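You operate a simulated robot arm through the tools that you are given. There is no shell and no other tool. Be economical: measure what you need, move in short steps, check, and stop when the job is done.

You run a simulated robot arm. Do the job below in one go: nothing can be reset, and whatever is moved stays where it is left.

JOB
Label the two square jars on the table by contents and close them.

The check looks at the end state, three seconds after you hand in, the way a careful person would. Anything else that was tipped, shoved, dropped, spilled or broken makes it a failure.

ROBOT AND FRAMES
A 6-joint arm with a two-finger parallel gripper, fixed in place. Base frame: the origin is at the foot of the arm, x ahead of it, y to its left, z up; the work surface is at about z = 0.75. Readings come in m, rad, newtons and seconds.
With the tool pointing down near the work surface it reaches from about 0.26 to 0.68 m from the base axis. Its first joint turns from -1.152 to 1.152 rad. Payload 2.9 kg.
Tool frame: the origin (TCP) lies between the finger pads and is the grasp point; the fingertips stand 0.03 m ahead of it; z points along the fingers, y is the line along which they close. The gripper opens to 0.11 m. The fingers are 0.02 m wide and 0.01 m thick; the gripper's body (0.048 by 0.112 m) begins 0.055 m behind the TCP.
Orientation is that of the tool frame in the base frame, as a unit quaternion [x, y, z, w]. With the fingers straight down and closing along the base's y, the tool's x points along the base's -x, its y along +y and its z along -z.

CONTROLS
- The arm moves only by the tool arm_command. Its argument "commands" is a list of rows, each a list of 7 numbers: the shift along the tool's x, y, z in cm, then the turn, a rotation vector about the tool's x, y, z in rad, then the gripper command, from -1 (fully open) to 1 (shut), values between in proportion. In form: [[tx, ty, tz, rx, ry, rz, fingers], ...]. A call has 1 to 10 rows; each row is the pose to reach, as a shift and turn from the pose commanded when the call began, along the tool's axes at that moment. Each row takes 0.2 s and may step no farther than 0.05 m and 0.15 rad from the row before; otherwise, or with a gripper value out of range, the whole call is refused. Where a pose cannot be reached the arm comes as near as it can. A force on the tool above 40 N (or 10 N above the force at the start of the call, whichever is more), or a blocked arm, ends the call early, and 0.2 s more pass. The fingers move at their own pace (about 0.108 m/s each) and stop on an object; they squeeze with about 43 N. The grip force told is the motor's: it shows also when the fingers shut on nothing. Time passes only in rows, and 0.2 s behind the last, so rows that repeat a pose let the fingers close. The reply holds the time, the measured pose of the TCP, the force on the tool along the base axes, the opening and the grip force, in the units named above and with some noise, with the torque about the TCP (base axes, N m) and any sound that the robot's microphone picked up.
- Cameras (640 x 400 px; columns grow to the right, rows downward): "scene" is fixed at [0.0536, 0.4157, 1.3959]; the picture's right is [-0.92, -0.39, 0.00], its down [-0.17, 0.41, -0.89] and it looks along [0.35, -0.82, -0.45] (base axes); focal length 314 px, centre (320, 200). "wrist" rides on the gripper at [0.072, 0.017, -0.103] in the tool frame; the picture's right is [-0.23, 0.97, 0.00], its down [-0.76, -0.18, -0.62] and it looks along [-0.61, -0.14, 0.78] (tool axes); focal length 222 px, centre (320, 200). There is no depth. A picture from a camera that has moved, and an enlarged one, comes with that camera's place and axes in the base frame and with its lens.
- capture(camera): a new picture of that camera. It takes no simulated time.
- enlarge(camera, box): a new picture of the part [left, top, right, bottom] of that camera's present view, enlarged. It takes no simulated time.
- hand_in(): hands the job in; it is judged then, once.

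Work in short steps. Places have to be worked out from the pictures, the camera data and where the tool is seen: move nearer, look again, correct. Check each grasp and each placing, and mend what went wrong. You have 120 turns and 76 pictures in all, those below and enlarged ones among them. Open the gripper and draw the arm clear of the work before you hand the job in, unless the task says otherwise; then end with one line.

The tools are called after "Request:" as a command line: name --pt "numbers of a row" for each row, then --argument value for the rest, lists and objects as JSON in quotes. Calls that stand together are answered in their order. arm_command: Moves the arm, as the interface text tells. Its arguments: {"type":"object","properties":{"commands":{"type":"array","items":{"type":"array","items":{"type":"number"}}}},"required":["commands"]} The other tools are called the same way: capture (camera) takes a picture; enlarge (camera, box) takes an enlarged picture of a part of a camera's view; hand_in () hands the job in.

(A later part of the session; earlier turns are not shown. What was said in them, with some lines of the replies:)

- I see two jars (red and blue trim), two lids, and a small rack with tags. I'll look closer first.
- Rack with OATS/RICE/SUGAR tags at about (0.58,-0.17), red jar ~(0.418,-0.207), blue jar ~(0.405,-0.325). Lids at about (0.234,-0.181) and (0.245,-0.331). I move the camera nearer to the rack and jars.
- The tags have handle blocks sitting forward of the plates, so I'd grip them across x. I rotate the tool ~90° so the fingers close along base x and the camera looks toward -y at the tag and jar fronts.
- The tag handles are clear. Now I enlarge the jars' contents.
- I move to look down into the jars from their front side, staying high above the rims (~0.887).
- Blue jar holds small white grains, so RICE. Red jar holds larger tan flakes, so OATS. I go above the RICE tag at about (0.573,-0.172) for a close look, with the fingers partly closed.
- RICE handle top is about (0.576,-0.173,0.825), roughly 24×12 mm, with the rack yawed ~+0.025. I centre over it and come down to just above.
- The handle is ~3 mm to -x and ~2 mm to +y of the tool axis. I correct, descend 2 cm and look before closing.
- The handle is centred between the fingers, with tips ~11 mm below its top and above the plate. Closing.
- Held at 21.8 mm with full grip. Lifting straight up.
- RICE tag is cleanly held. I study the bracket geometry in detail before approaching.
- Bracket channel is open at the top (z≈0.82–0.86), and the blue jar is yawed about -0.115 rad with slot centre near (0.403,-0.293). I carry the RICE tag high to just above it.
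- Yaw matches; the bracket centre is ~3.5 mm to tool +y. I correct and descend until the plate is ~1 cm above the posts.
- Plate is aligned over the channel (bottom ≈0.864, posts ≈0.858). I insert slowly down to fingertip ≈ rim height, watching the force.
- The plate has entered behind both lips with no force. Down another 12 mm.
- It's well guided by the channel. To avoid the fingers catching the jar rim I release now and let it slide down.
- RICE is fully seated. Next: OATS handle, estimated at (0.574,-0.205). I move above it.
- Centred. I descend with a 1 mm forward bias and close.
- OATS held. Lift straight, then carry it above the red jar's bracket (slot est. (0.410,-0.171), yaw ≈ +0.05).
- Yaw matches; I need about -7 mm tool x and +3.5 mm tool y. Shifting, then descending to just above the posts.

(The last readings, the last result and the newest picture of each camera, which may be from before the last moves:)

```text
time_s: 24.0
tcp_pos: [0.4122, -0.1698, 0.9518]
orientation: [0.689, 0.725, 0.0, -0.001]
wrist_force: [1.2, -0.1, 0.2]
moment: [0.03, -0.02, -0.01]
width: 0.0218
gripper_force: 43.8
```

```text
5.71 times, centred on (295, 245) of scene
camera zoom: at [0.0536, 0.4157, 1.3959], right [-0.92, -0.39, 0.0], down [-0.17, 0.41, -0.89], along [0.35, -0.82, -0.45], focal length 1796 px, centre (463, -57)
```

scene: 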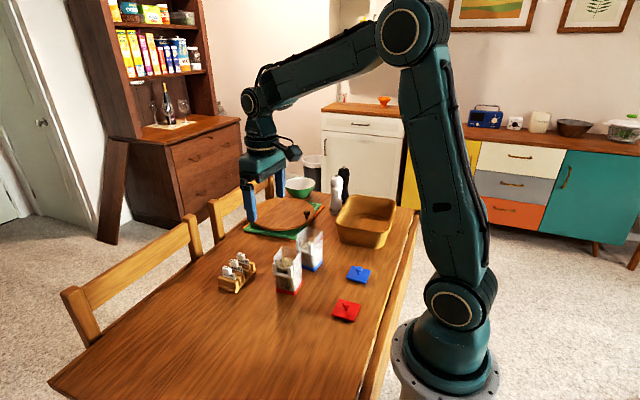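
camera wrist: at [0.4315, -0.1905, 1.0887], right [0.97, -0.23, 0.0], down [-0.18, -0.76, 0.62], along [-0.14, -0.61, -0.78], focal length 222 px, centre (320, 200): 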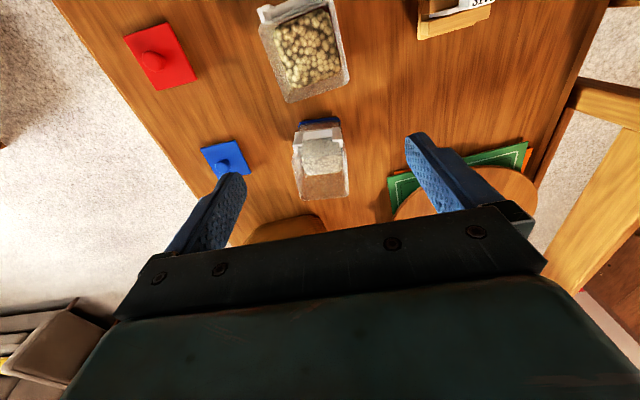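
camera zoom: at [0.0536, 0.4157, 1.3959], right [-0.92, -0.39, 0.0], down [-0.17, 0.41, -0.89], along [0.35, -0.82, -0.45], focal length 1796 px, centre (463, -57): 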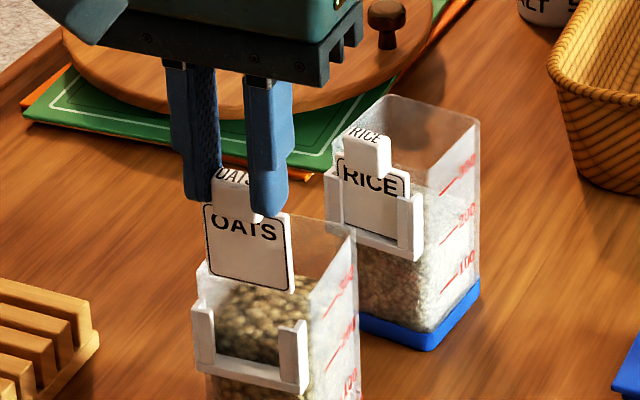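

The plate sits ~5 mm too far back relative to the channel (this tag is gripped more forward). I shift +5.5 mm tool x, +0.8 mm tool y and re-look.

Request:
arm_command --pt "0.55 0.08 0 0 0 0 1" --pt "0.55 0.08 0.3 0 0 0 1" --pt "0.55 0.08 0.3 0 0 0 1"

Request:
enlarge --camera "wrist" --box '[270, 80, 370, 160]'

Request:
enlarge --camera "scene" --box '[270, 220, 310, 280]'

```text
time_s: 24.8
tcp_pos: [0.4125, -0.1671, 0.95]
orientation: [0.689, 0.725, 0.0, 0.0]
wrist_force: [-1.2, 0.4, 0.2]
moment: [0.02, 0.0, 0.01]
width: 0.0219
gripper_force: 43.2
```

```text
5.00 times, centred on (320, 120) of wrist
camera zoom: at [0.4268, -0.0927, 1.0532], right [0.98, -0.18, 0.0], down [-0.14, -0.77, 0.62], along [-0.11, -0.61, -0.78], focal length 1111 px, centre (320, 600)
```

zoom: 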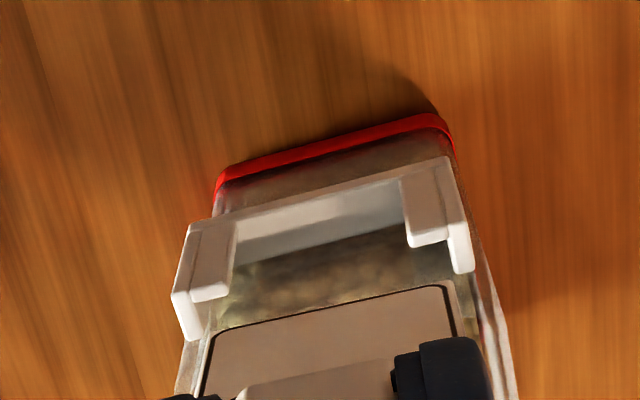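

```text
6.67 times, centred on (290, 250) of scene
camera zoom: at [0.0536, 0.4157, 1.3959], right [-0.92, -0.39, 0.0], down [-0.17, 0.41, -0.89], along [0.35, -0.82, -0.45], focal length 2095 px, centre (520, -133)
```

zoom: 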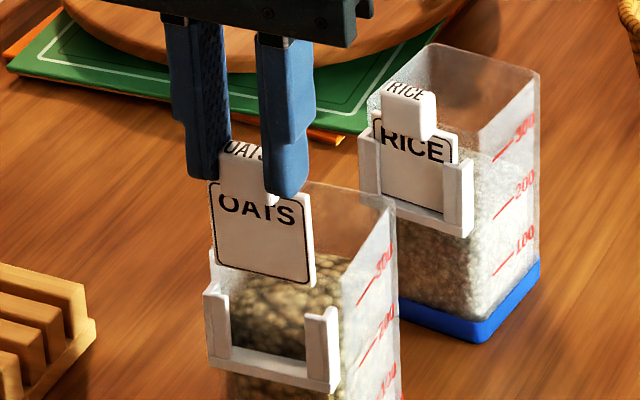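

Aligned now like the RICE case. I insert 1.8 cm with a slight yaw trim.

Request:
arm_command --pt "0.05 0 0 0 0 -0.02 1" --pt "0.05 0 0.6 0 0 -0.02 1" --pt "0.05 0 1.2 0 0 -0.02 1" --pt "0.05 0 1.7 0 0 -0.02 1" --pt "0.05 0 1.7 0 0 -0.02 1"

Request:
enlarge --camera "wrist" --box '[270, 80, 370, 160]'

Request:
enlarge --camera "scene" --box '[270, 220, 310, 280]'

```text
time_s: 26.0
tcp_pos: [0.4143, -0.1659, 0.9308]
orientation: [0.681, 0.732, -0.001, 0.001]
wrist_force: [-0.3, -0.1, 0.3]
moment: [0.03, 0.07, -0.01]
width: 0.0216
gripper_force: 42.9
```

```text
5.00 times, centred on (320, 120) of wrist
camera zoom: at [0.4263, -0.0928, 1.0355], right [0.99, -0.16, 0.0], down [-0.12, -0.77, 0.62], along [-0.1, -0.62, -0.78], focal length 1111 px, centre (320, 600)
```

zoom: 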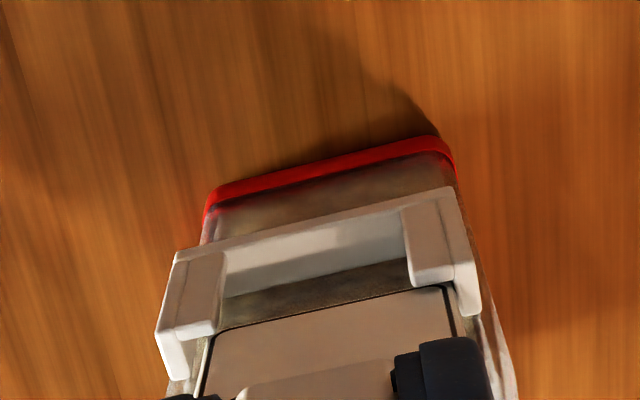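

```text
6.67 times, centred on (290, 250) of scene
camera zoom: at [0.0535, 0.4157, 1.3959], right [-0.92, -0.39, 0.0], down [-0.17, 0.41, -0.89], along [0.35, -0.82, -0.45], focal length 2095 px, centre (520, -133)
```

zoom: 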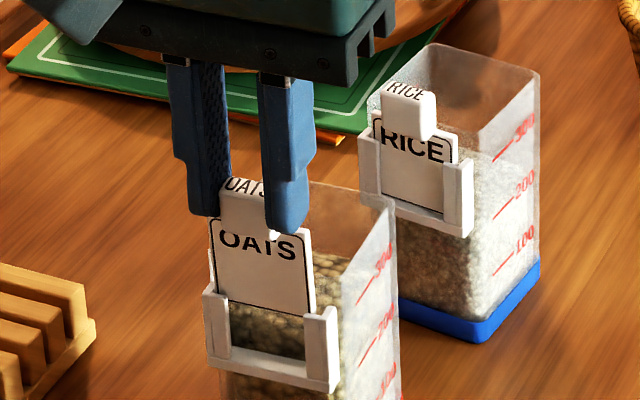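

Entered behind both lips, no force. Down another 11 mm.

Request:
arm_command --pt "0 -0.04 0.4 0 0 0 1" --pt "0 -0.04 0.8 0 0 0 1" --pt "0 -0.04 1.1 0 0 0 1" --pt "0 -0.04 1.1 0 0 0 1"

Request:
enlarge --camera "wrist" --box '[270, 80, 370, 160]'

Request:
enlarge --camera "scene" --box '[270, 220, 310, 280]'

```text
time_s: 27.0
tcp_pos: [0.4147, -0.1667, 0.9208]
orientation: [0.682, 0.732, -0.001, 0.0]
wrist_force: [0.4, -1.2, 0.3]
moment: [0.0, 0.0, -0.01]
width: 0.0219
gripper_force: 42.8
```

```text
5.00 times, centred on (320, 120) of wrist
camera zoom: at [0.4256, -0.093, 1.0248], right [0.99, -0.16, 0.0], down [-0.12, -0.77, 0.62], along [-0.1, -0.62, -0.78], focal length 1111 px, centre (320, 600)
```

zoom: 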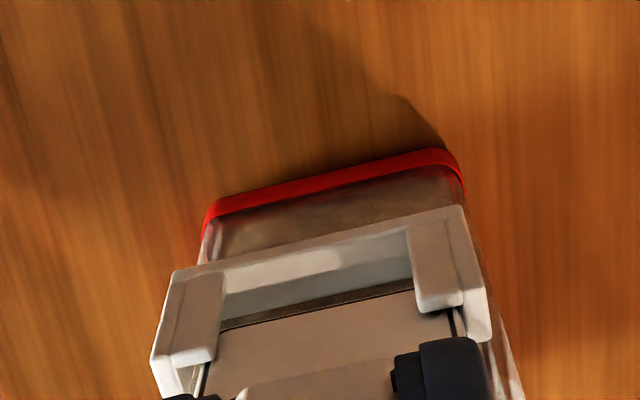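

```text
6.67 times, centred on (290, 250) of scene
camera zoom: at [0.0536, 0.4157, 1.3959], right [-0.92, -0.39, 0.0], down [-0.17, 0.41, -0.89], along [0.35, -0.82, -0.45], focal length 2095 px, centre (520, -133)
```

zoom: 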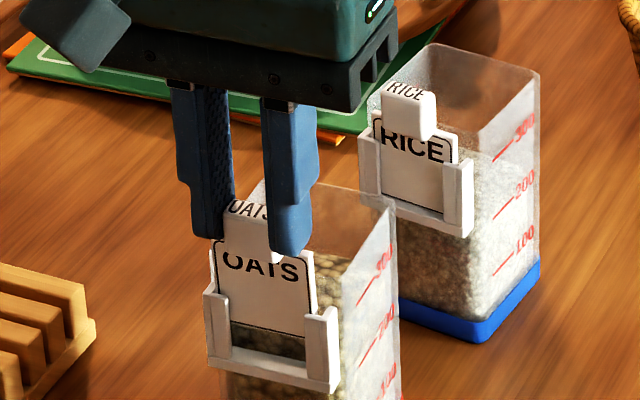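

Good. Release and let it slide down.

Request:
arm_command --pt "0 0 0.3 0 0 0 1" --pt "0 0 0.3 0 0 0 0.4" --pt "0 0 0.3 0 0 0 0.1" --pt "0 0 0.3 0 0 0 0.1" --pt "0 0 -2.5 0 0 0 0.1" --pt "1.0 0 -5 0 0 0 0.1" --pt "1.0 0 -5 0 0 0 0.1"

Request:
enlarge --camera "wrist" --box '[270, 80, 370, 160]'

Request:
enlarge --camera "scene" --box '[270, 220, 310, 280]'

```text
time_s: 28.6
tcp_pos: [0.4139, -0.1553, 0.9713]
orientation: [0.682, 0.732, 0.0, 0.0]
wrist_force: [1.1, -0.6, 0.0]
moment: [0.0, 0.02, 0.0]
width: 0.0498
gripper_force: 0.0
```

```text
5.00 times, centred on (320, 120) of wrist
camera zoom: at [0.425, -0.0821, 1.0742], right [0.99, -0.16, 0.0], down [-0.12, -0.77, 0.62], along [-0.1, -0.62, -0.78], focal length 1111 px, centre (320, 600)
```

zoom: 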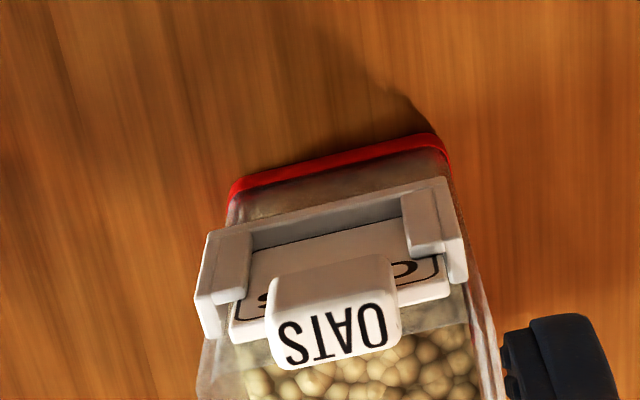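

```text
6.67 times, centred on (290, 250) of scene
camera zoom: at [0.0536, 0.4157, 1.3959], right [-0.92, -0.39, 0.0], down [-0.17, 0.41, -0.89], along [0.35, -0.82, -0.45], focal length 2095 px, centre (520, -133)
```

zoom: 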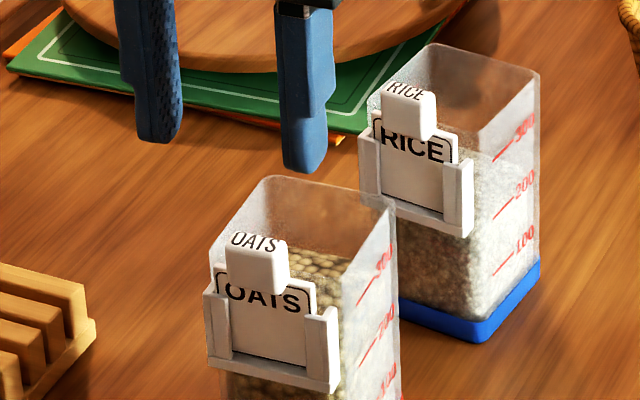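

OATS is fully seated too. Now the lids: I move above the red lid near (0.234,-0.181).

Request:
arm_command --pt "0 -4 0 0 0 0.03 -0.1" --pt "0 -8.5 0 0 0 0.07 -0.1" --pt "0 -13 0 0 0 0.07 -0.1" --pt "-0.3 -17.4 2 0 0 0.07 -0.1" --pt "-0.3 -17.4 6 0 0 0.07 -0.1" --pt "-0.3 -17.4 6 0 0 0.07 -0.1"

Request:
enlarge --camera "wrist" --box '[220, 60, 420, 200]'

Request:
enlarge --camera "scene" --box '[320, 245, 400, 330]'

```text
time_s: 30.0
tcp_pos: [0.2381, -0.168, 0.912]
orientation: [0.706, 0.708, 0.0, 0.0]
wrist_force: [0.7, 0.6, 0.2]
moment: [-0.02, 0.04, -0.01]
width: 0.0604
gripper_force: 0.0
```

```text
2.86 times, centred on (320, 130) of wrist
camera zoom: at [0.2535, -0.0958, 1.0153], right [0.97, -0.23, 0.0], down [-0.18, -0.76, 0.62], along [-0.14, -0.61, -0.78], focal length 635 px, centre (320, 400)
```

zoom: 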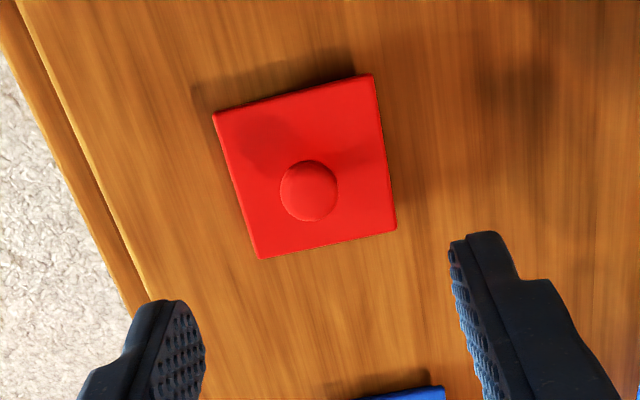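

```text
4.71 times, centred on (360, 288) of scene
camera zoom: at [0.0536, 0.4157, 1.3959], right [-0.92, -0.39, 0.0], down [-0.17, 0.41, -0.89], along [0.35, -0.82, -0.45], focal length 1479 px, centre (132, -212)
```

zoom: 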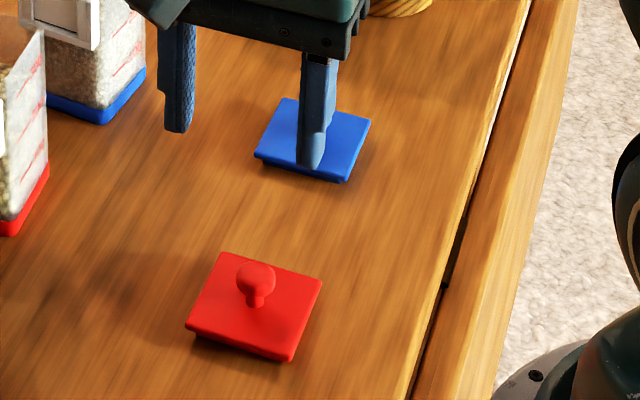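

Red lid: centre ≈(0.233,-0.182), yaw ≈ -0.015, knob centre z≈0.778. I align and descend so the fingertips straddle the knob just above the plate.

Request:
arm_command --pt "-1.25 -0.7 0 0 0 0.015 -0.1" --pt "-1.25 -0.7 4 0 0 0.015 -0.1" --pt "-1.25 -0.7 8 0 0 0.015 -0.1" --pt "-1.25 -0.7 10.2 0 0 0.015 -0.1" --pt "-1.25 -0.7 10.7 0 0 0.015 -0.1" --pt "-1.25 -0.7 10.7 0 0 0.015 -0.1"

Request:
enlarge --camera "wrist" --box '[220, 80, 420, 220]'

Request:
enlarge --camera "scene" --box '[320, 265, 380, 330]'

```text
time_s: 31.4
tcp_pos: [0.2326, -0.1823, 0.8032]
orientation: [0.712, 0.702, 0.001, 0.0]
wrist_force: [0.2, 0.0, -0.3]
moment: [0.0, -0.02, 0.0]
width: 0.0604
gripper_force: 0.0
```

```text
2.86 times, centred on (320, 150) of wrist
camera zoom: at [0.2508, -0.1108, 0.9072], right [0.97, -0.24, 0.0], down [-0.19, -0.76, 0.62], along [-0.15, -0.6, -0.78], focal length 635 px, centre (320, 343)
```

zoom: 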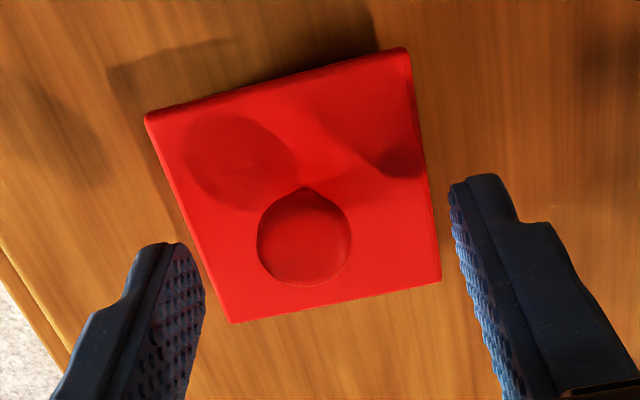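

```text
6.15 times, centred on (350, 298) of scene
camera zoom: at [0.0536, 0.4157, 1.3959], right [-0.92, -0.39, 0.0], down [-0.17, 0.41, -0.89], along [0.35, -0.82, -0.45], focal length 1934 px, centre (135, -400)
```

zoom: 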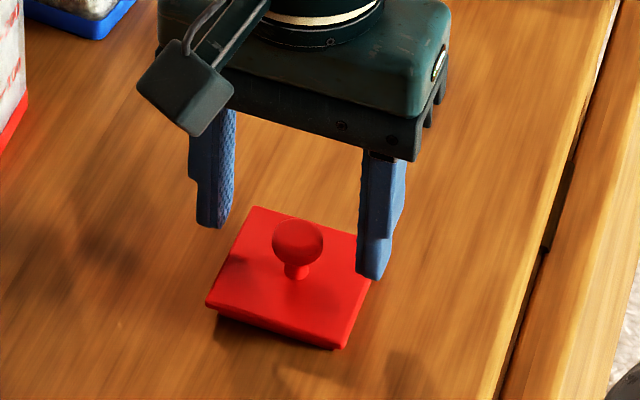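

Knob centre is ~3.5 mm off in tool -y and about at fingertip height; lid plate top ≈0.757. I correct, go 9 mm lower and close.

Request:
arm_command --pt "0 -0.35 0.4 0 0 0 -0.1" --pt "0 -0.35 0.9 0 0 0 -0.1" --pt "0 -0.35 0.9 0 0 0 0.4" --pt "0 -0.35 0.9 0 0 0 1" --pt "0 -0.35 0.9 0 0 0 1" --pt "0 -0.35 0.9 0 0 0 1"

Request:
enlarge --camera "wrist" --box '[220, 80, 420, 220]'

```text
time_s: 32.8
tcp_pos: [0.2296, -0.1813, 0.7948]
orientation: [0.712, 0.702, 0.0, 0.001]
wrist_force: [0.6, -0.4, -0.4]
moment: [-0.02, -0.03, -0.01]
width: 0.0158
gripper_force: 43.0
```

```text
2.86 times, centred on (320, 150) of wrist
camera zoom: at [0.2469, -0.1108, 0.8986], right [0.97, -0.24, 0.0], down [-0.19, -0.76, 0.62], along [-0.15, -0.6, -0.78], focal length 635 px, centre (320, 343)
```

zoom: 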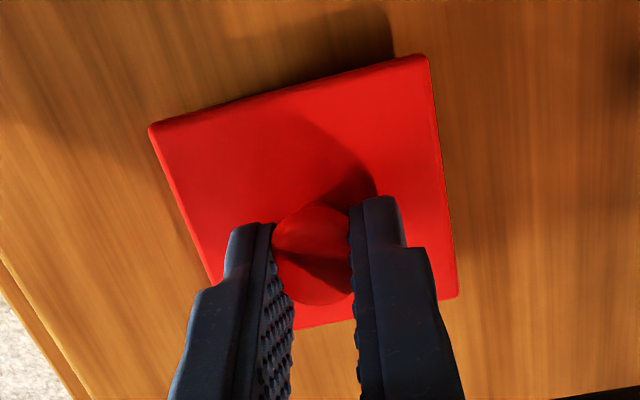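

Knob gripped at 15.8 mm. I lift and check the lid hangs level.

Request:
arm_command --pt "0 0 -1 0 0 0 1" --pt "0 0 -4 0 0 0 1" --pt "0 0 -9 0 0 0 1" --pt "0 0 -14 0 0 0 1" --pt "0 0 -19 0 0 0 1" --pt "0 0 -19 0 0 0 1"

Request:
enlarge --camera "wrist" --box '[220, 80, 420, 220]'

Request:
enlarge --camera "scene" --box '[300, 160, 400, 290]'

```text
time_s: 34.2
tcp_pos: [0.235, -0.1859, 0.9867]
orientation: [0.712, 0.702, -0.001, 0.0]
wrist_force: [-0.2, -0.4, -0.3]
moment: [0.0, 0.01, 0.01]
width: 0.0154
gripper_force: 43.7
```

```text
2.86 times, centred on (320, 150) of wrist
camera zoom: at [0.2527, -0.1141, 1.09], right [0.97, -0.24, 0.0], down [-0.19, -0.76, 0.62], along [-0.15, -0.6, -0.78], focal length 635 px, centre (320, 343)
```

zoom: 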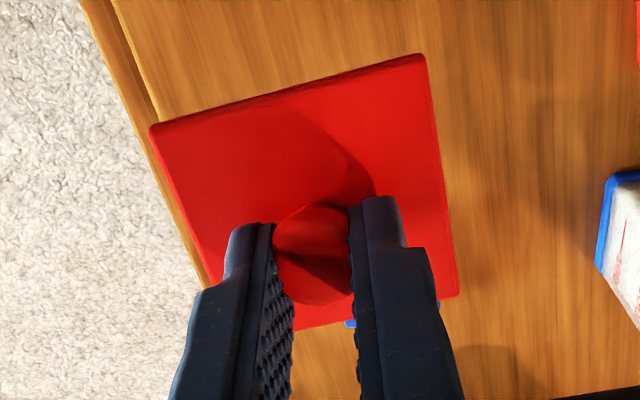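

```text
3.08 times, centred on (350, 225) of scene
camera zoom: at [0.0535, 0.4157, 1.3959], right [-0.92, -0.39, 0.0], down [-0.17, 0.41, -0.89], along [0.35, -0.82, -0.45], focal length 967 px, centre (228, 123)
```

zoom: 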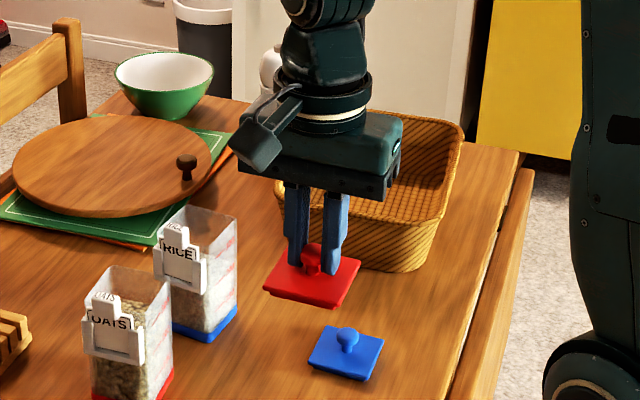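

Lid is level and centred on the tool axis. I move past the red jar (toward -y, high) so the camera sits right above the red jar's rim to measure it.

Request:
arm_command --pt "-1 4 0 0 0 0 1" --pt "-3 8 0 0 0 0 1" --pt "-5 12 0 0 0 -0.04 1" --pt "-7 16 0 0 0 -0.075 1" --pt "-9 18.7 0 0 0 -0.075 1" --pt "-9 18.7 0 0 0 -0.075 1"

Request:
capture --camera "wrist"

Request:
enlarge --camera "wrist" --box '[250, 0, 400, 100]'

```text
time_s: 35.6
tcp_pos: [0.4161, -0.2766, 0.9859]
orientation: [0.685, 0.728, 0.0, 0.0]
wrist_force: [0.3, 0.1, -0.5]
moment: [0.03, 0.01, -0.01]
width: 0.0156
gripper_force: 42.9
```

```text
16 pictures are left
camera wrist: at [0.4283, -0.202, 1.0887], right [0.99, -0.17, 0.0], down [-0.13, -0.77, 0.62], along [-0.1, -0.61, -0.78], focal length 222 px, centre (320, 200)
```

wrist: 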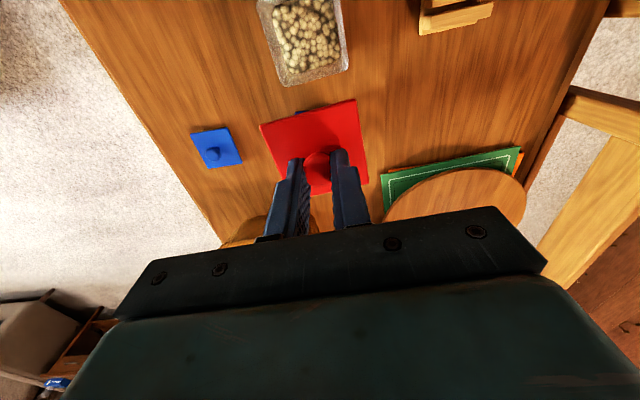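

```text
4.00 times, centred on (325, 50) of wrist
camera zoom: at [0.4283, -0.202, 1.0887], right [0.99, -0.17, 0.0], down [-0.13, -0.77, 0.62], along [-0.1, -0.61, -0.78], focal length 888 px, centre (300, 800)
```

zoom: 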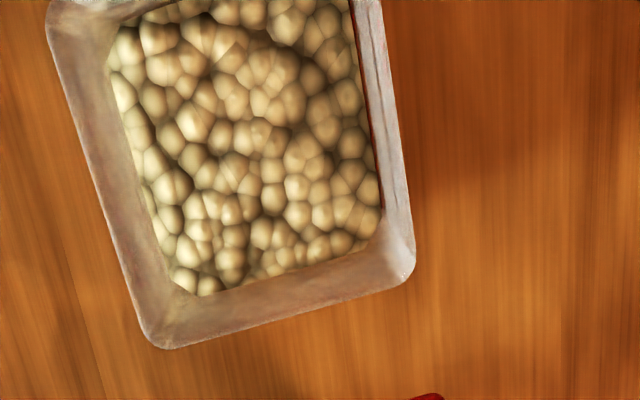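

Measured rim centre ≈ (0.416,-0.209), yaw ≈ +0.07, but the front rim is cut off. I go a bit higher and forward for one more measuring view that shows the whole rim.

Request:
arm_command --pt "0.5 0 -3 0 0 0 1" --pt "1.2 0 -6 0 0 0 1" --pt "1.2 0 -6 0 0 0 1"

Request:
enlarge --camera "wrist" --box '[250, 0, 400, 100]'

```text
time_s: 36.4
tcp_pos: [0.4156, -0.2626, 1.0457]
orientation: [0.685, 0.728, 0.0, -0.001]
wrist_force: [0.9, -0.3, -0.5]
moment: [0.01, 0.03, 0.01]
width: 0.0152
gripper_force: 43.0
```

```text
4.00 times, centred on (325, 50) of wrist
camera zoom: at [0.427, -0.19, 1.1491], right [0.99, -0.17, 0.0], down [-0.13, -0.77, 0.62], along [-0.1, -0.61, -0.78], focal length 888 px, centre (300, 800)
```

zoom: 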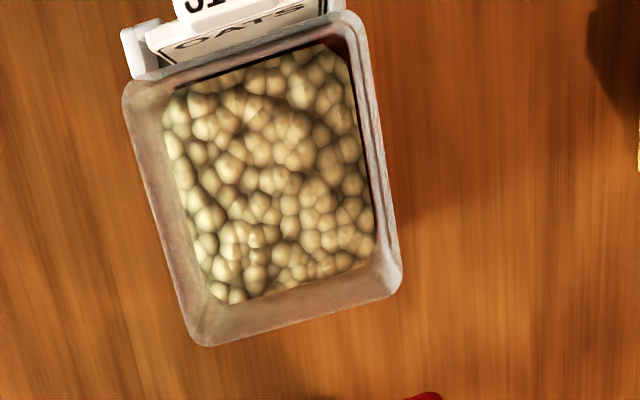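

Two views agree: the jar centre is at tool (+5.4, +0.55) cm from here and the yaw already matches. I move the lid over and down to ~2 cm above the rim.

Request:
arm_command --pt "2.7 0.3 0 0 0 0 1" --pt "5.35 0.56 0 0 0 0 1" --pt "5.35 0.56 4 0 0 0 1" --pt "5.35 0.56 8 0 0 0 1" --pt "5.35 0.56 9.7 0 0 0 1" --pt "5.35 0.56 9.7 0 0 0 1"

Request:
enlarge --camera "scene" --box '[270, 210, 320, 280]'

```text
time_s: 37.8
tcp_pos: [0.4173, -0.2126, 0.9468]
orientation: [0.685, 0.728, -0.001, 0.0]
wrist_force: [0.3, 0.7, -0.4]
moment: [0.01, 0.07, 0.0]
width: 0.0153
gripper_force: 43.6
```

```text
5.71 times, centred on (295, 245) of scene
camera zoom: at [0.0536, 0.4157, 1.3959], right [-0.92, -0.39, 0.0], down [-0.17, 0.41, -0.89], along [0.35, -0.82, -0.45], focal length 1796 px, centre (463, -57)
```

zoom: 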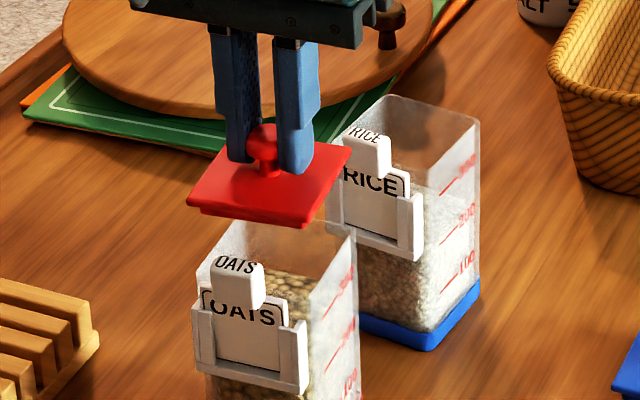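

Comparing lid and rim corners, the rim is lower than I assumed (≈0.867) and the lid needs ~1 mm toward -x and 1.4 mm toward -y. I correct and descend to just above the rim.

Request:
arm_command --pt "-0.14 -0.1 0 0 0 0 1" --pt "-0.14 -0.1 1.5 0 0 0 1" --pt "-0.14 -0.1 2.8 0 0 0 1" --pt "-0.14 -0.1 2.8 0 0 0 1"

Request:
enlarge --camera "scene" --box '[275, 230, 315, 280]'

```text
time_s: 38.8
tcp_pos: [0.416, -0.213, 0.9179]
orientation: [0.685, 0.728, 0.0, 0.0]
wrist_force: [0.2, 0.2, 0.2]
moment: [0.0, 0.02, 0.03]
width: 0.0171
gripper_force: 43.3
```

```text
8.00 times, centred on (295, 255) of scene
camera zoom: at [0.0536, 0.4157, 1.3959], right [-0.92, -0.39, 0.0], down [-0.17, 0.41, -0.89], along [0.35, -0.82, -0.45], focal length 2514 px, centre (520, -240)
```

zoom: 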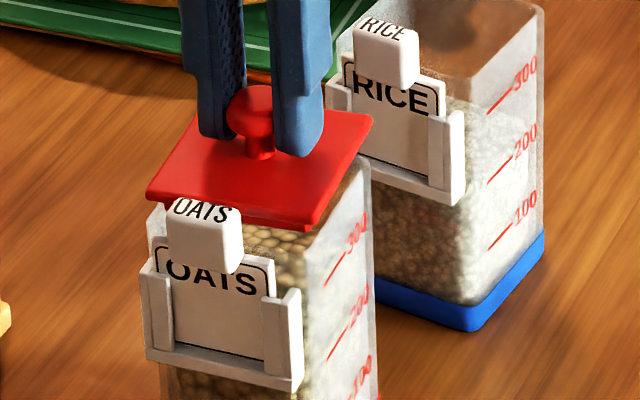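

Lid edges line up with the jar on all sides and clear the tag handle. Lower slowly onto the rim, watching the force.

Request:
arm_command --pt "0 0 0.3 0 0 0 1" --pt "0 0 0.6 0 0 0 1" --pt "0 0 0.8 0 0 0 1" --pt "0 0 1.0 0 0 0 1"

```text
time_s: 39.8
tcp_pos: [0.4171, -0.2111, 0.9093]
orientation: [0.685, 0.729, 0.0, -0.001]
wrist_force: [0.5, 0.2, -1.3]
moment: [-0.02, -0.02, 0.04]
width: 0.0168
gripper_force: 43.6
```

Request:
arm_command --pt "0 0 0.15 0 0 0 1" --pt "0 0 0.3 0 0 0 1" --pt "0 0 0.4 0 0 0 1"

Request:
enlarge --camera "scene" --box '[275, 230, 315, 280]'

```text
time_s: 40.6
tcp_pos: [0.4156, -0.2105, 0.9077]
orientation: [0.685, 0.728, 0.0, 0.001]
wrist_force: [-2.0, 1.8, 15.4]
moment: [0.19, -0.07, 0.1]
width: 0.018
gripper_force: 43.0
heard: snap
```

```text
8.00 times, centred on (295, 255) of scene
camera zoom: at [0.0533, 0.4158, 1.3958], right [-0.92, -0.39, 0.0], down [-0.17, 0.41, -0.89], along [0.35, -0.82, -0.45], focal length 2514 px, centre (520, -240)
```

zoom: 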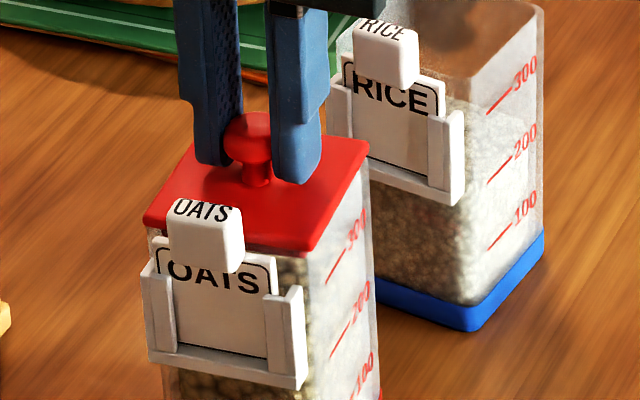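

A snap was heard and the red lid sits flush. Release, lift straight up, and move above the blue lid.

Request:
arm_command --pt "0 0 -0.1 0 0 0 0.5" --pt "0 0 -0.1 0 0 0 0" --pt "0 0 -2 0 0 0 -0.1" --pt "0 0 -6 0 0 0 -0.1" --pt "-2 -4 -6 0 0 0.03 -0.1" --pt "-4 -8 -6 0 0 0.06 -0.1" --pt "-6.5 -12 -6 0 0 0.06 -0.1" --pt "-9 -15.5 -4 0 0 0.06 -0.1" --pt "-9.68 -17.21 -0.5 0 0 0.06 -0.1" --pt "-9.68 -17.21 -0.5 0 0 0.06 -0.1"

Request:
enlarge --camera "wrist" --box '[220, 60, 420, 200]'

```text
time_s: 42.8
tcp_pos: [0.2506, -0.3161, 0.9089]
orientation: [0.706, 0.708, 0.0, -0.001]
wrist_force: [0.6, 0.7, 0.2]
moment: [0.03, -0.01, 0.01]
width: 0.0605
gripper_force: 0.0
```

```text
2.86 times, centred on (320, 130) of wrist
camera zoom: at [0.2682, -0.2444, 1.0127], right [0.97, -0.23, 0.0], down [-0.18, -0.76, 0.62], along [-0.14, -0.61, -0.78], focal length 635 px, centre (320, 400)
```

zoom: 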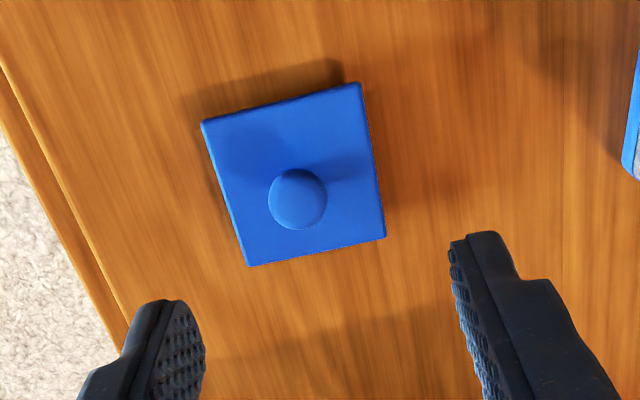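

Blue lid seen at tool offset about (-1.5,-1.6) cm. I descend to knob level and check.

Request:
arm_command --pt "-1.47 -1.57 0 0 0 0 -0.1" --pt "-1.47 -1.57 4 0 0 0 -0.1" --pt "-1.47 -1.57 8 0 0 0 -0.1" --pt "-1.47 -1.57 10.2 0 0 0 -0.1" --pt "-1.47 -1.57 10.7 0 0 0 -0.1" --pt "-1.47 -1.57 10.7 0 0 0 -0.1"

Request:
enlarge --camera "wrist" --box '[220, 80, 420, 220]'

```text
time_s: 44.2
tcp_pos: [0.2333, -0.331, 0.8062]
orientation: [0.706, 0.708, 0.0, 0.0]
wrist_force: [0.1, 0.2, 0.4]
moment: [0.02, 0.01, 0.02]
width: 0.0606
gripper_force: 0.1
```

```text
2.86 times, centred on (320, 150) of wrist
camera zoom: at [0.2504, -0.2599, 0.9092], right [0.97, -0.23, 0.0], down [-0.18, -0.76, 0.62], along [-0.14, -0.61, -0.78], focal length 635 px, centre (320, 343)
```

zoom: 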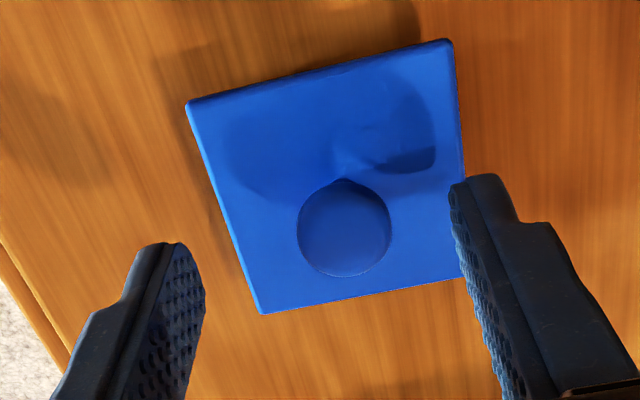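

Knob is ~5.7 mm to tool +y and ~2.5 mm to tool +x. Correct, go 9 mm lower, close, then lift.

Request:
arm_command --pt "0.25 0.57 0 0 0 0 -0.1" --pt "0.25 0.57 0.5 0 0 0 -0.1" --pt "0.25 0.57 0.9 0 0 0 -0.1" --pt "0.25 0.57 0.9 0 0 0 0.4" --pt "0.25 0.57 0.9 0 0 0 1" --pt "0.25 0.57 0.9 0 0 0 1" --pt "0.25 0.57 0.9 0 0 0 1"

Request:
arm_command --pt "0 0 -1 0 0 0 1" --pt "0 0 -4 0 0 0 1" --pt "0 0 -9 0 0 0 1" --pt "0 0 -14 0 0 0 1" --pt "0 0 -19 0 0 0 1" --pt "0 0 -19 0 0 0 1"

Request:
enlarge --camera "wrist" --box '[220, 80, 420, 220]'

```text
time_s: 45.8
tcp_pos: [0.2405, -0.3293, 0.7964]
orientation: [0.707, 0.708, 0.001, 0.0]
wrist_force: [-0.2, 0.3, -0.3]
moment: [0.01, 0.01, 0.0]
width: 0.0157
gripper_force: 42.9
```

```text
time_s: 47.2
tcp_pos: [0.2385, -0.3308, 0.9837]
orientation: [0.706, 0.708, 0.0, 0.0]
wrist_force: [-0.3, 0.3, -0.5]
moment: [0.01, 0.0, -0.02]
width: 0.0154
gripper_force: 43.3
```

```text
2.86 times, centred on (320, 150) of wrist
camera zoom: at [0.2545, -0.2587, 1.0873], right [0.97, -0.23, 0.0], down [-0.18, -0.76, 0.62], along [-0.14, -0.61, -0.78], focal length 635 px, centre (320, 343)
```

zoom: 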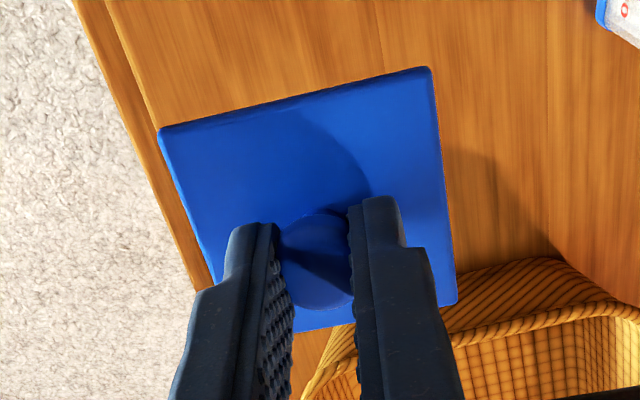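

Blue lid held level. I go to a measuring pose beyond the blue jar so the camera sits over its rim.

Request:
arm_command --pt "0 3 -3 0 0 0 1" --pt "-1 7 -6 0 0 0.04 1" --pt "-2.5 11 -6 0 0 0.08 1" --pt "-4.7 15.8 -6 0 0 0.115 1" --pt "-4.7 15.8 -6 0 0 0.115 1"

Request:
enlarge --camera "wrist" --box '[250, 0, 400, 100]'

```text
refused: row 2 steps farther than a row can; nothing moved
```

```text
4.00 times, centred on (325, 50) of wrist
camera zoom: at [0.2545, -0.2587, 1.0873], right [0.97, -0.23, 0.0], down [-0.18, -0.76, 0.62], along [-0.14, -0.61, -0.78], focal length 888 px, centre (300, 800)
```

zoom: 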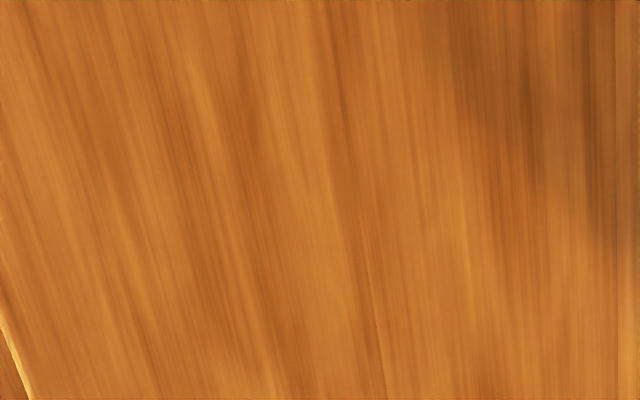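

That call was refused for a too-long step; nothing moved (7 pictures left). I repeat it with shorter steps, and picture only after checking.

Request:
arm_command --pt "0 2 -3 0 0 0 1" --pt "-1 4.5 -6 0 0 0.03 1" --pt "-2 8 -6 0 0 0.06 1" --pt "-3 12 -6 0 0 0.09 1" --pt "-4.7 15.8 -6 0 0 0.115 1" --pt "-4.7 15.8 -6 0 0 0.115 1"

```text
time_s: 48.6
tcp_pos: [0.3958, -0.3781, 1.045]
orientation: [0.747, 0.665, -0.001, 0.0]
wrist_force: [-0.2, -0.3, -0.9]
moment: [0.02, -0.02, -0.02]
width: 0.0153
gripper_force: 43.0
```

In place; taking the measuring picture.

Request:
enlarge --camera "wrist" --box '[250, 0, 400, 100]'

```text
4.00 times, centred on (325, 50) of wrist
camera zoom: at [0.422, -0.308, 1.1497], right [0.94, -0.34, 0.0], down [-0.26, -0.74, 0.62], along [-0.21, -0.59, -0.78], focal length 888 px, centre (300, 800)
```

zoom: 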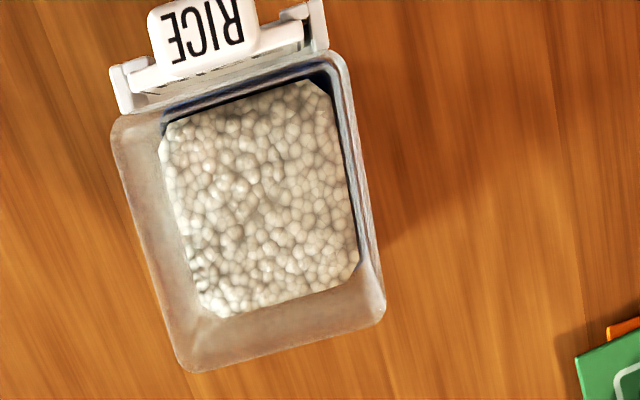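

Blue rim centre is at tool (+4.63,-0.15) cm; allowing for the lid's -1.5 mm offset and a 0.025 rad yaw difference, I move over and descend to just above the rim.

Request:
arm_command --pt "2.4 -0.08 0 0 0 -0.025 1" --pt "4.78 -0.15 0 0 0 -0.025 1" --pt "4.78 -0.15 4 0 0 -0.025 1" --pt "4.78 -0.15 8 0 0 -0.025 1" --pt "4.78 -0.15 11 0 0 -0.025 1" --pt "4.78 -0.15 12.4 0 0 -0.025 1" --pt "4.78 -0.15 12.4 0 0 -0.025 1"

Request:
enlarge --camera "scene" --box '[295, 210, 335, 260]'

```text
time_s: 50.2
tcp_pos: [0.4007, -0.3298, 0.92]
orientation: [0.738, 0.675, -0.001, -0.001]
wrist_force: [-0.1, -0.3, -0.2]
moment: [-0.01, -0.02, 0.02]
width: 0.0153
gripper_force: 43.2
```

```text
8.00 times, centred on (315, 235) of scene
camera zoom: at [0.0536, 0.4157, 1.3959], right [-0.92, -0.39, 0.0], down [-0.17, 0.41, -0.89], along [0.35, -0.82, -0.45], focal length 2514 px, centre (360, -80)
```

zoom: 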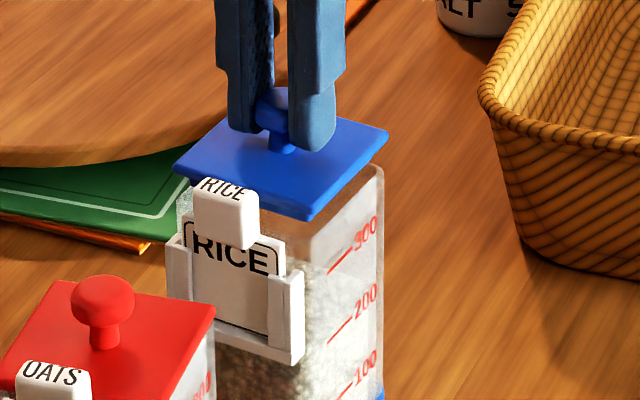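

Lid overhangs evenly, same gap as with the red one. Lower gently until it snaps.

Request:
arm_command --pt "0 0 0.4 0 0 0 1" --pt "0 0 0.7 0 0 0 1" --pt "0 0 1.0 0 0 0 1" --pt "0 0 1.15 0 0 0 1" --pt "0 0 1.3 0 0 0 1" --pt "0 0 1.45 0 0 0 1"

```text
time_s: 51.6
tcp_pos: [0.4026, -0.3303, 0.9084]
orientation: [0.737, 0.675, 0.0, 0.002]
wrist_force: [-3.1, 4.8, 22.3]
moment: [0.26, 0.05, 0.0]
width: 0.0153
gripper_force: 43.4
heard: snap
```

Snap heard. I check before releasing.

Request:
enlarge --camera "scene" --box '[295, 210, 335, 260]'

```text
8.00 times, centred on (315, 235) of scene
camera zoom: at [0.0532, 0.4161, 1.3958], right [-0.92, -0.39, 0.0], down [-0.17, 0.41, -0.89], along [0.35, -0.82, -0.45], focal length 2514 px, centre (360, -80)
```

zoom: 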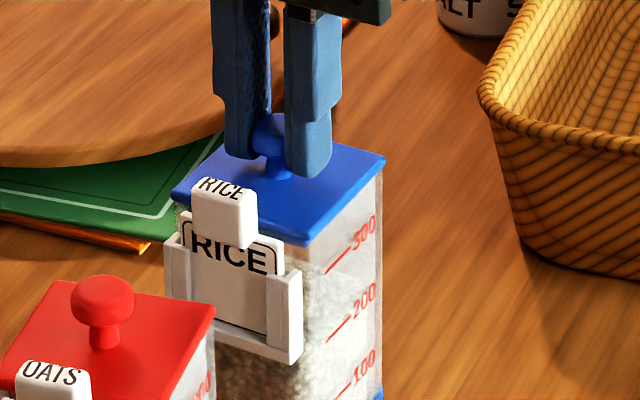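

The blue lid is flush. Release, lift straight up and move clear.

Request:
arm_command --pt "0 0 -0.1 0 0 0 0.5" --pt "0 0 -0.1 0 0 0 0" --pt "0 0 -0.1 0 0 0 -0.1" --pt "0 0 -3 0 0 0 -0.1" --pt "0 0 -7 0 0 0 -0.1" --pt "0 0 -11 0 0 0 -0.1" --pt "0 -4 -13 0 0 0 -0.1" --pt "0 -8 -14 0 0 0 -0.1" --pt "0 -8 -14 0 0 0 -0.1"

Request:
enlarge --camera "scene" --box '[200, 200, 400, 330]'

Request:
enlarge --camera "scene" --box '[265, 215, 345, 305]'

```text
time_s: 53.6
tcp_pos: [0.3189, -0.3239, 1.0464]
orientation: [0.738, 0.675, 0.0, 0.0]
wrist_force: [0.7, 0.1, -0.2]
moment: [0.0, 0.01, -0.04]
width: 0.0604
gripper_force: 0.1
```

```text
3.08 times, centred on (300, 265) of scene
camera zoom: at [0.0535, 0.4157, 1.3959], right [-0.92, -0.39, 0.0], down [-0.17, 0.41, -0.89], along [0.35, -0.82, -0.45], focal length 967 px, centre (382, 0)
```

zoom: 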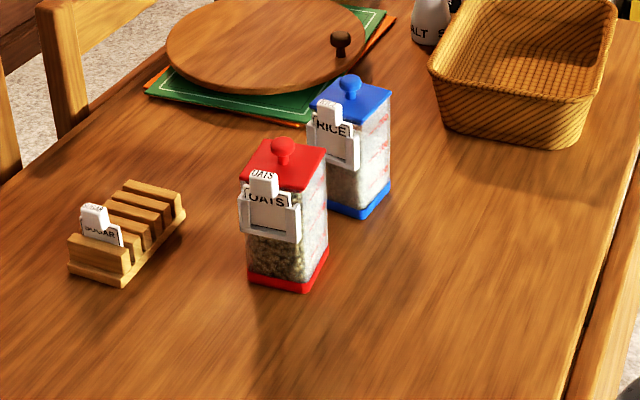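

```text
4.44 times, centred on (305, 260) of scene
camera zoom: at [0.0535, 0.4157, 1.3959], right [-0.92, -0.39, 0.0], down [-0.17, 0.41, -0.89], along [0.35, -0.82, -0.45], focal length 1397 px, centre (387, -67)
```

zoom: 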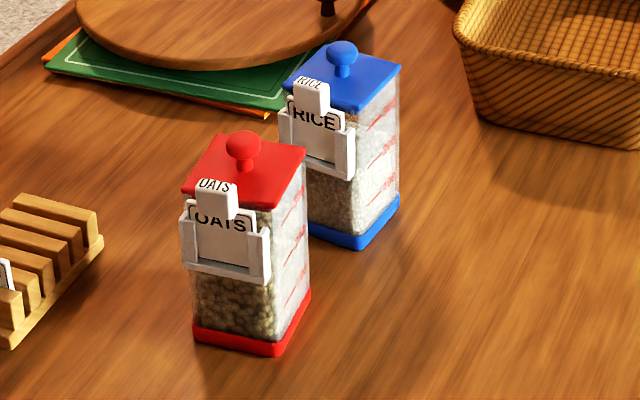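

Both jars are labelled and closed, nothing else has moved, and the arm is clear with the gripper open. Handing in.

Request:
hand_in

```text
The job is handed in.
```

Both jars are labelled and closed: the red-trimmed jar has the OATS tag and red lid, and the blue-trimmed jar has the RICE tag and blue lid. Both lids snapped shut, and the spare SUGAR tag is still in its rack.
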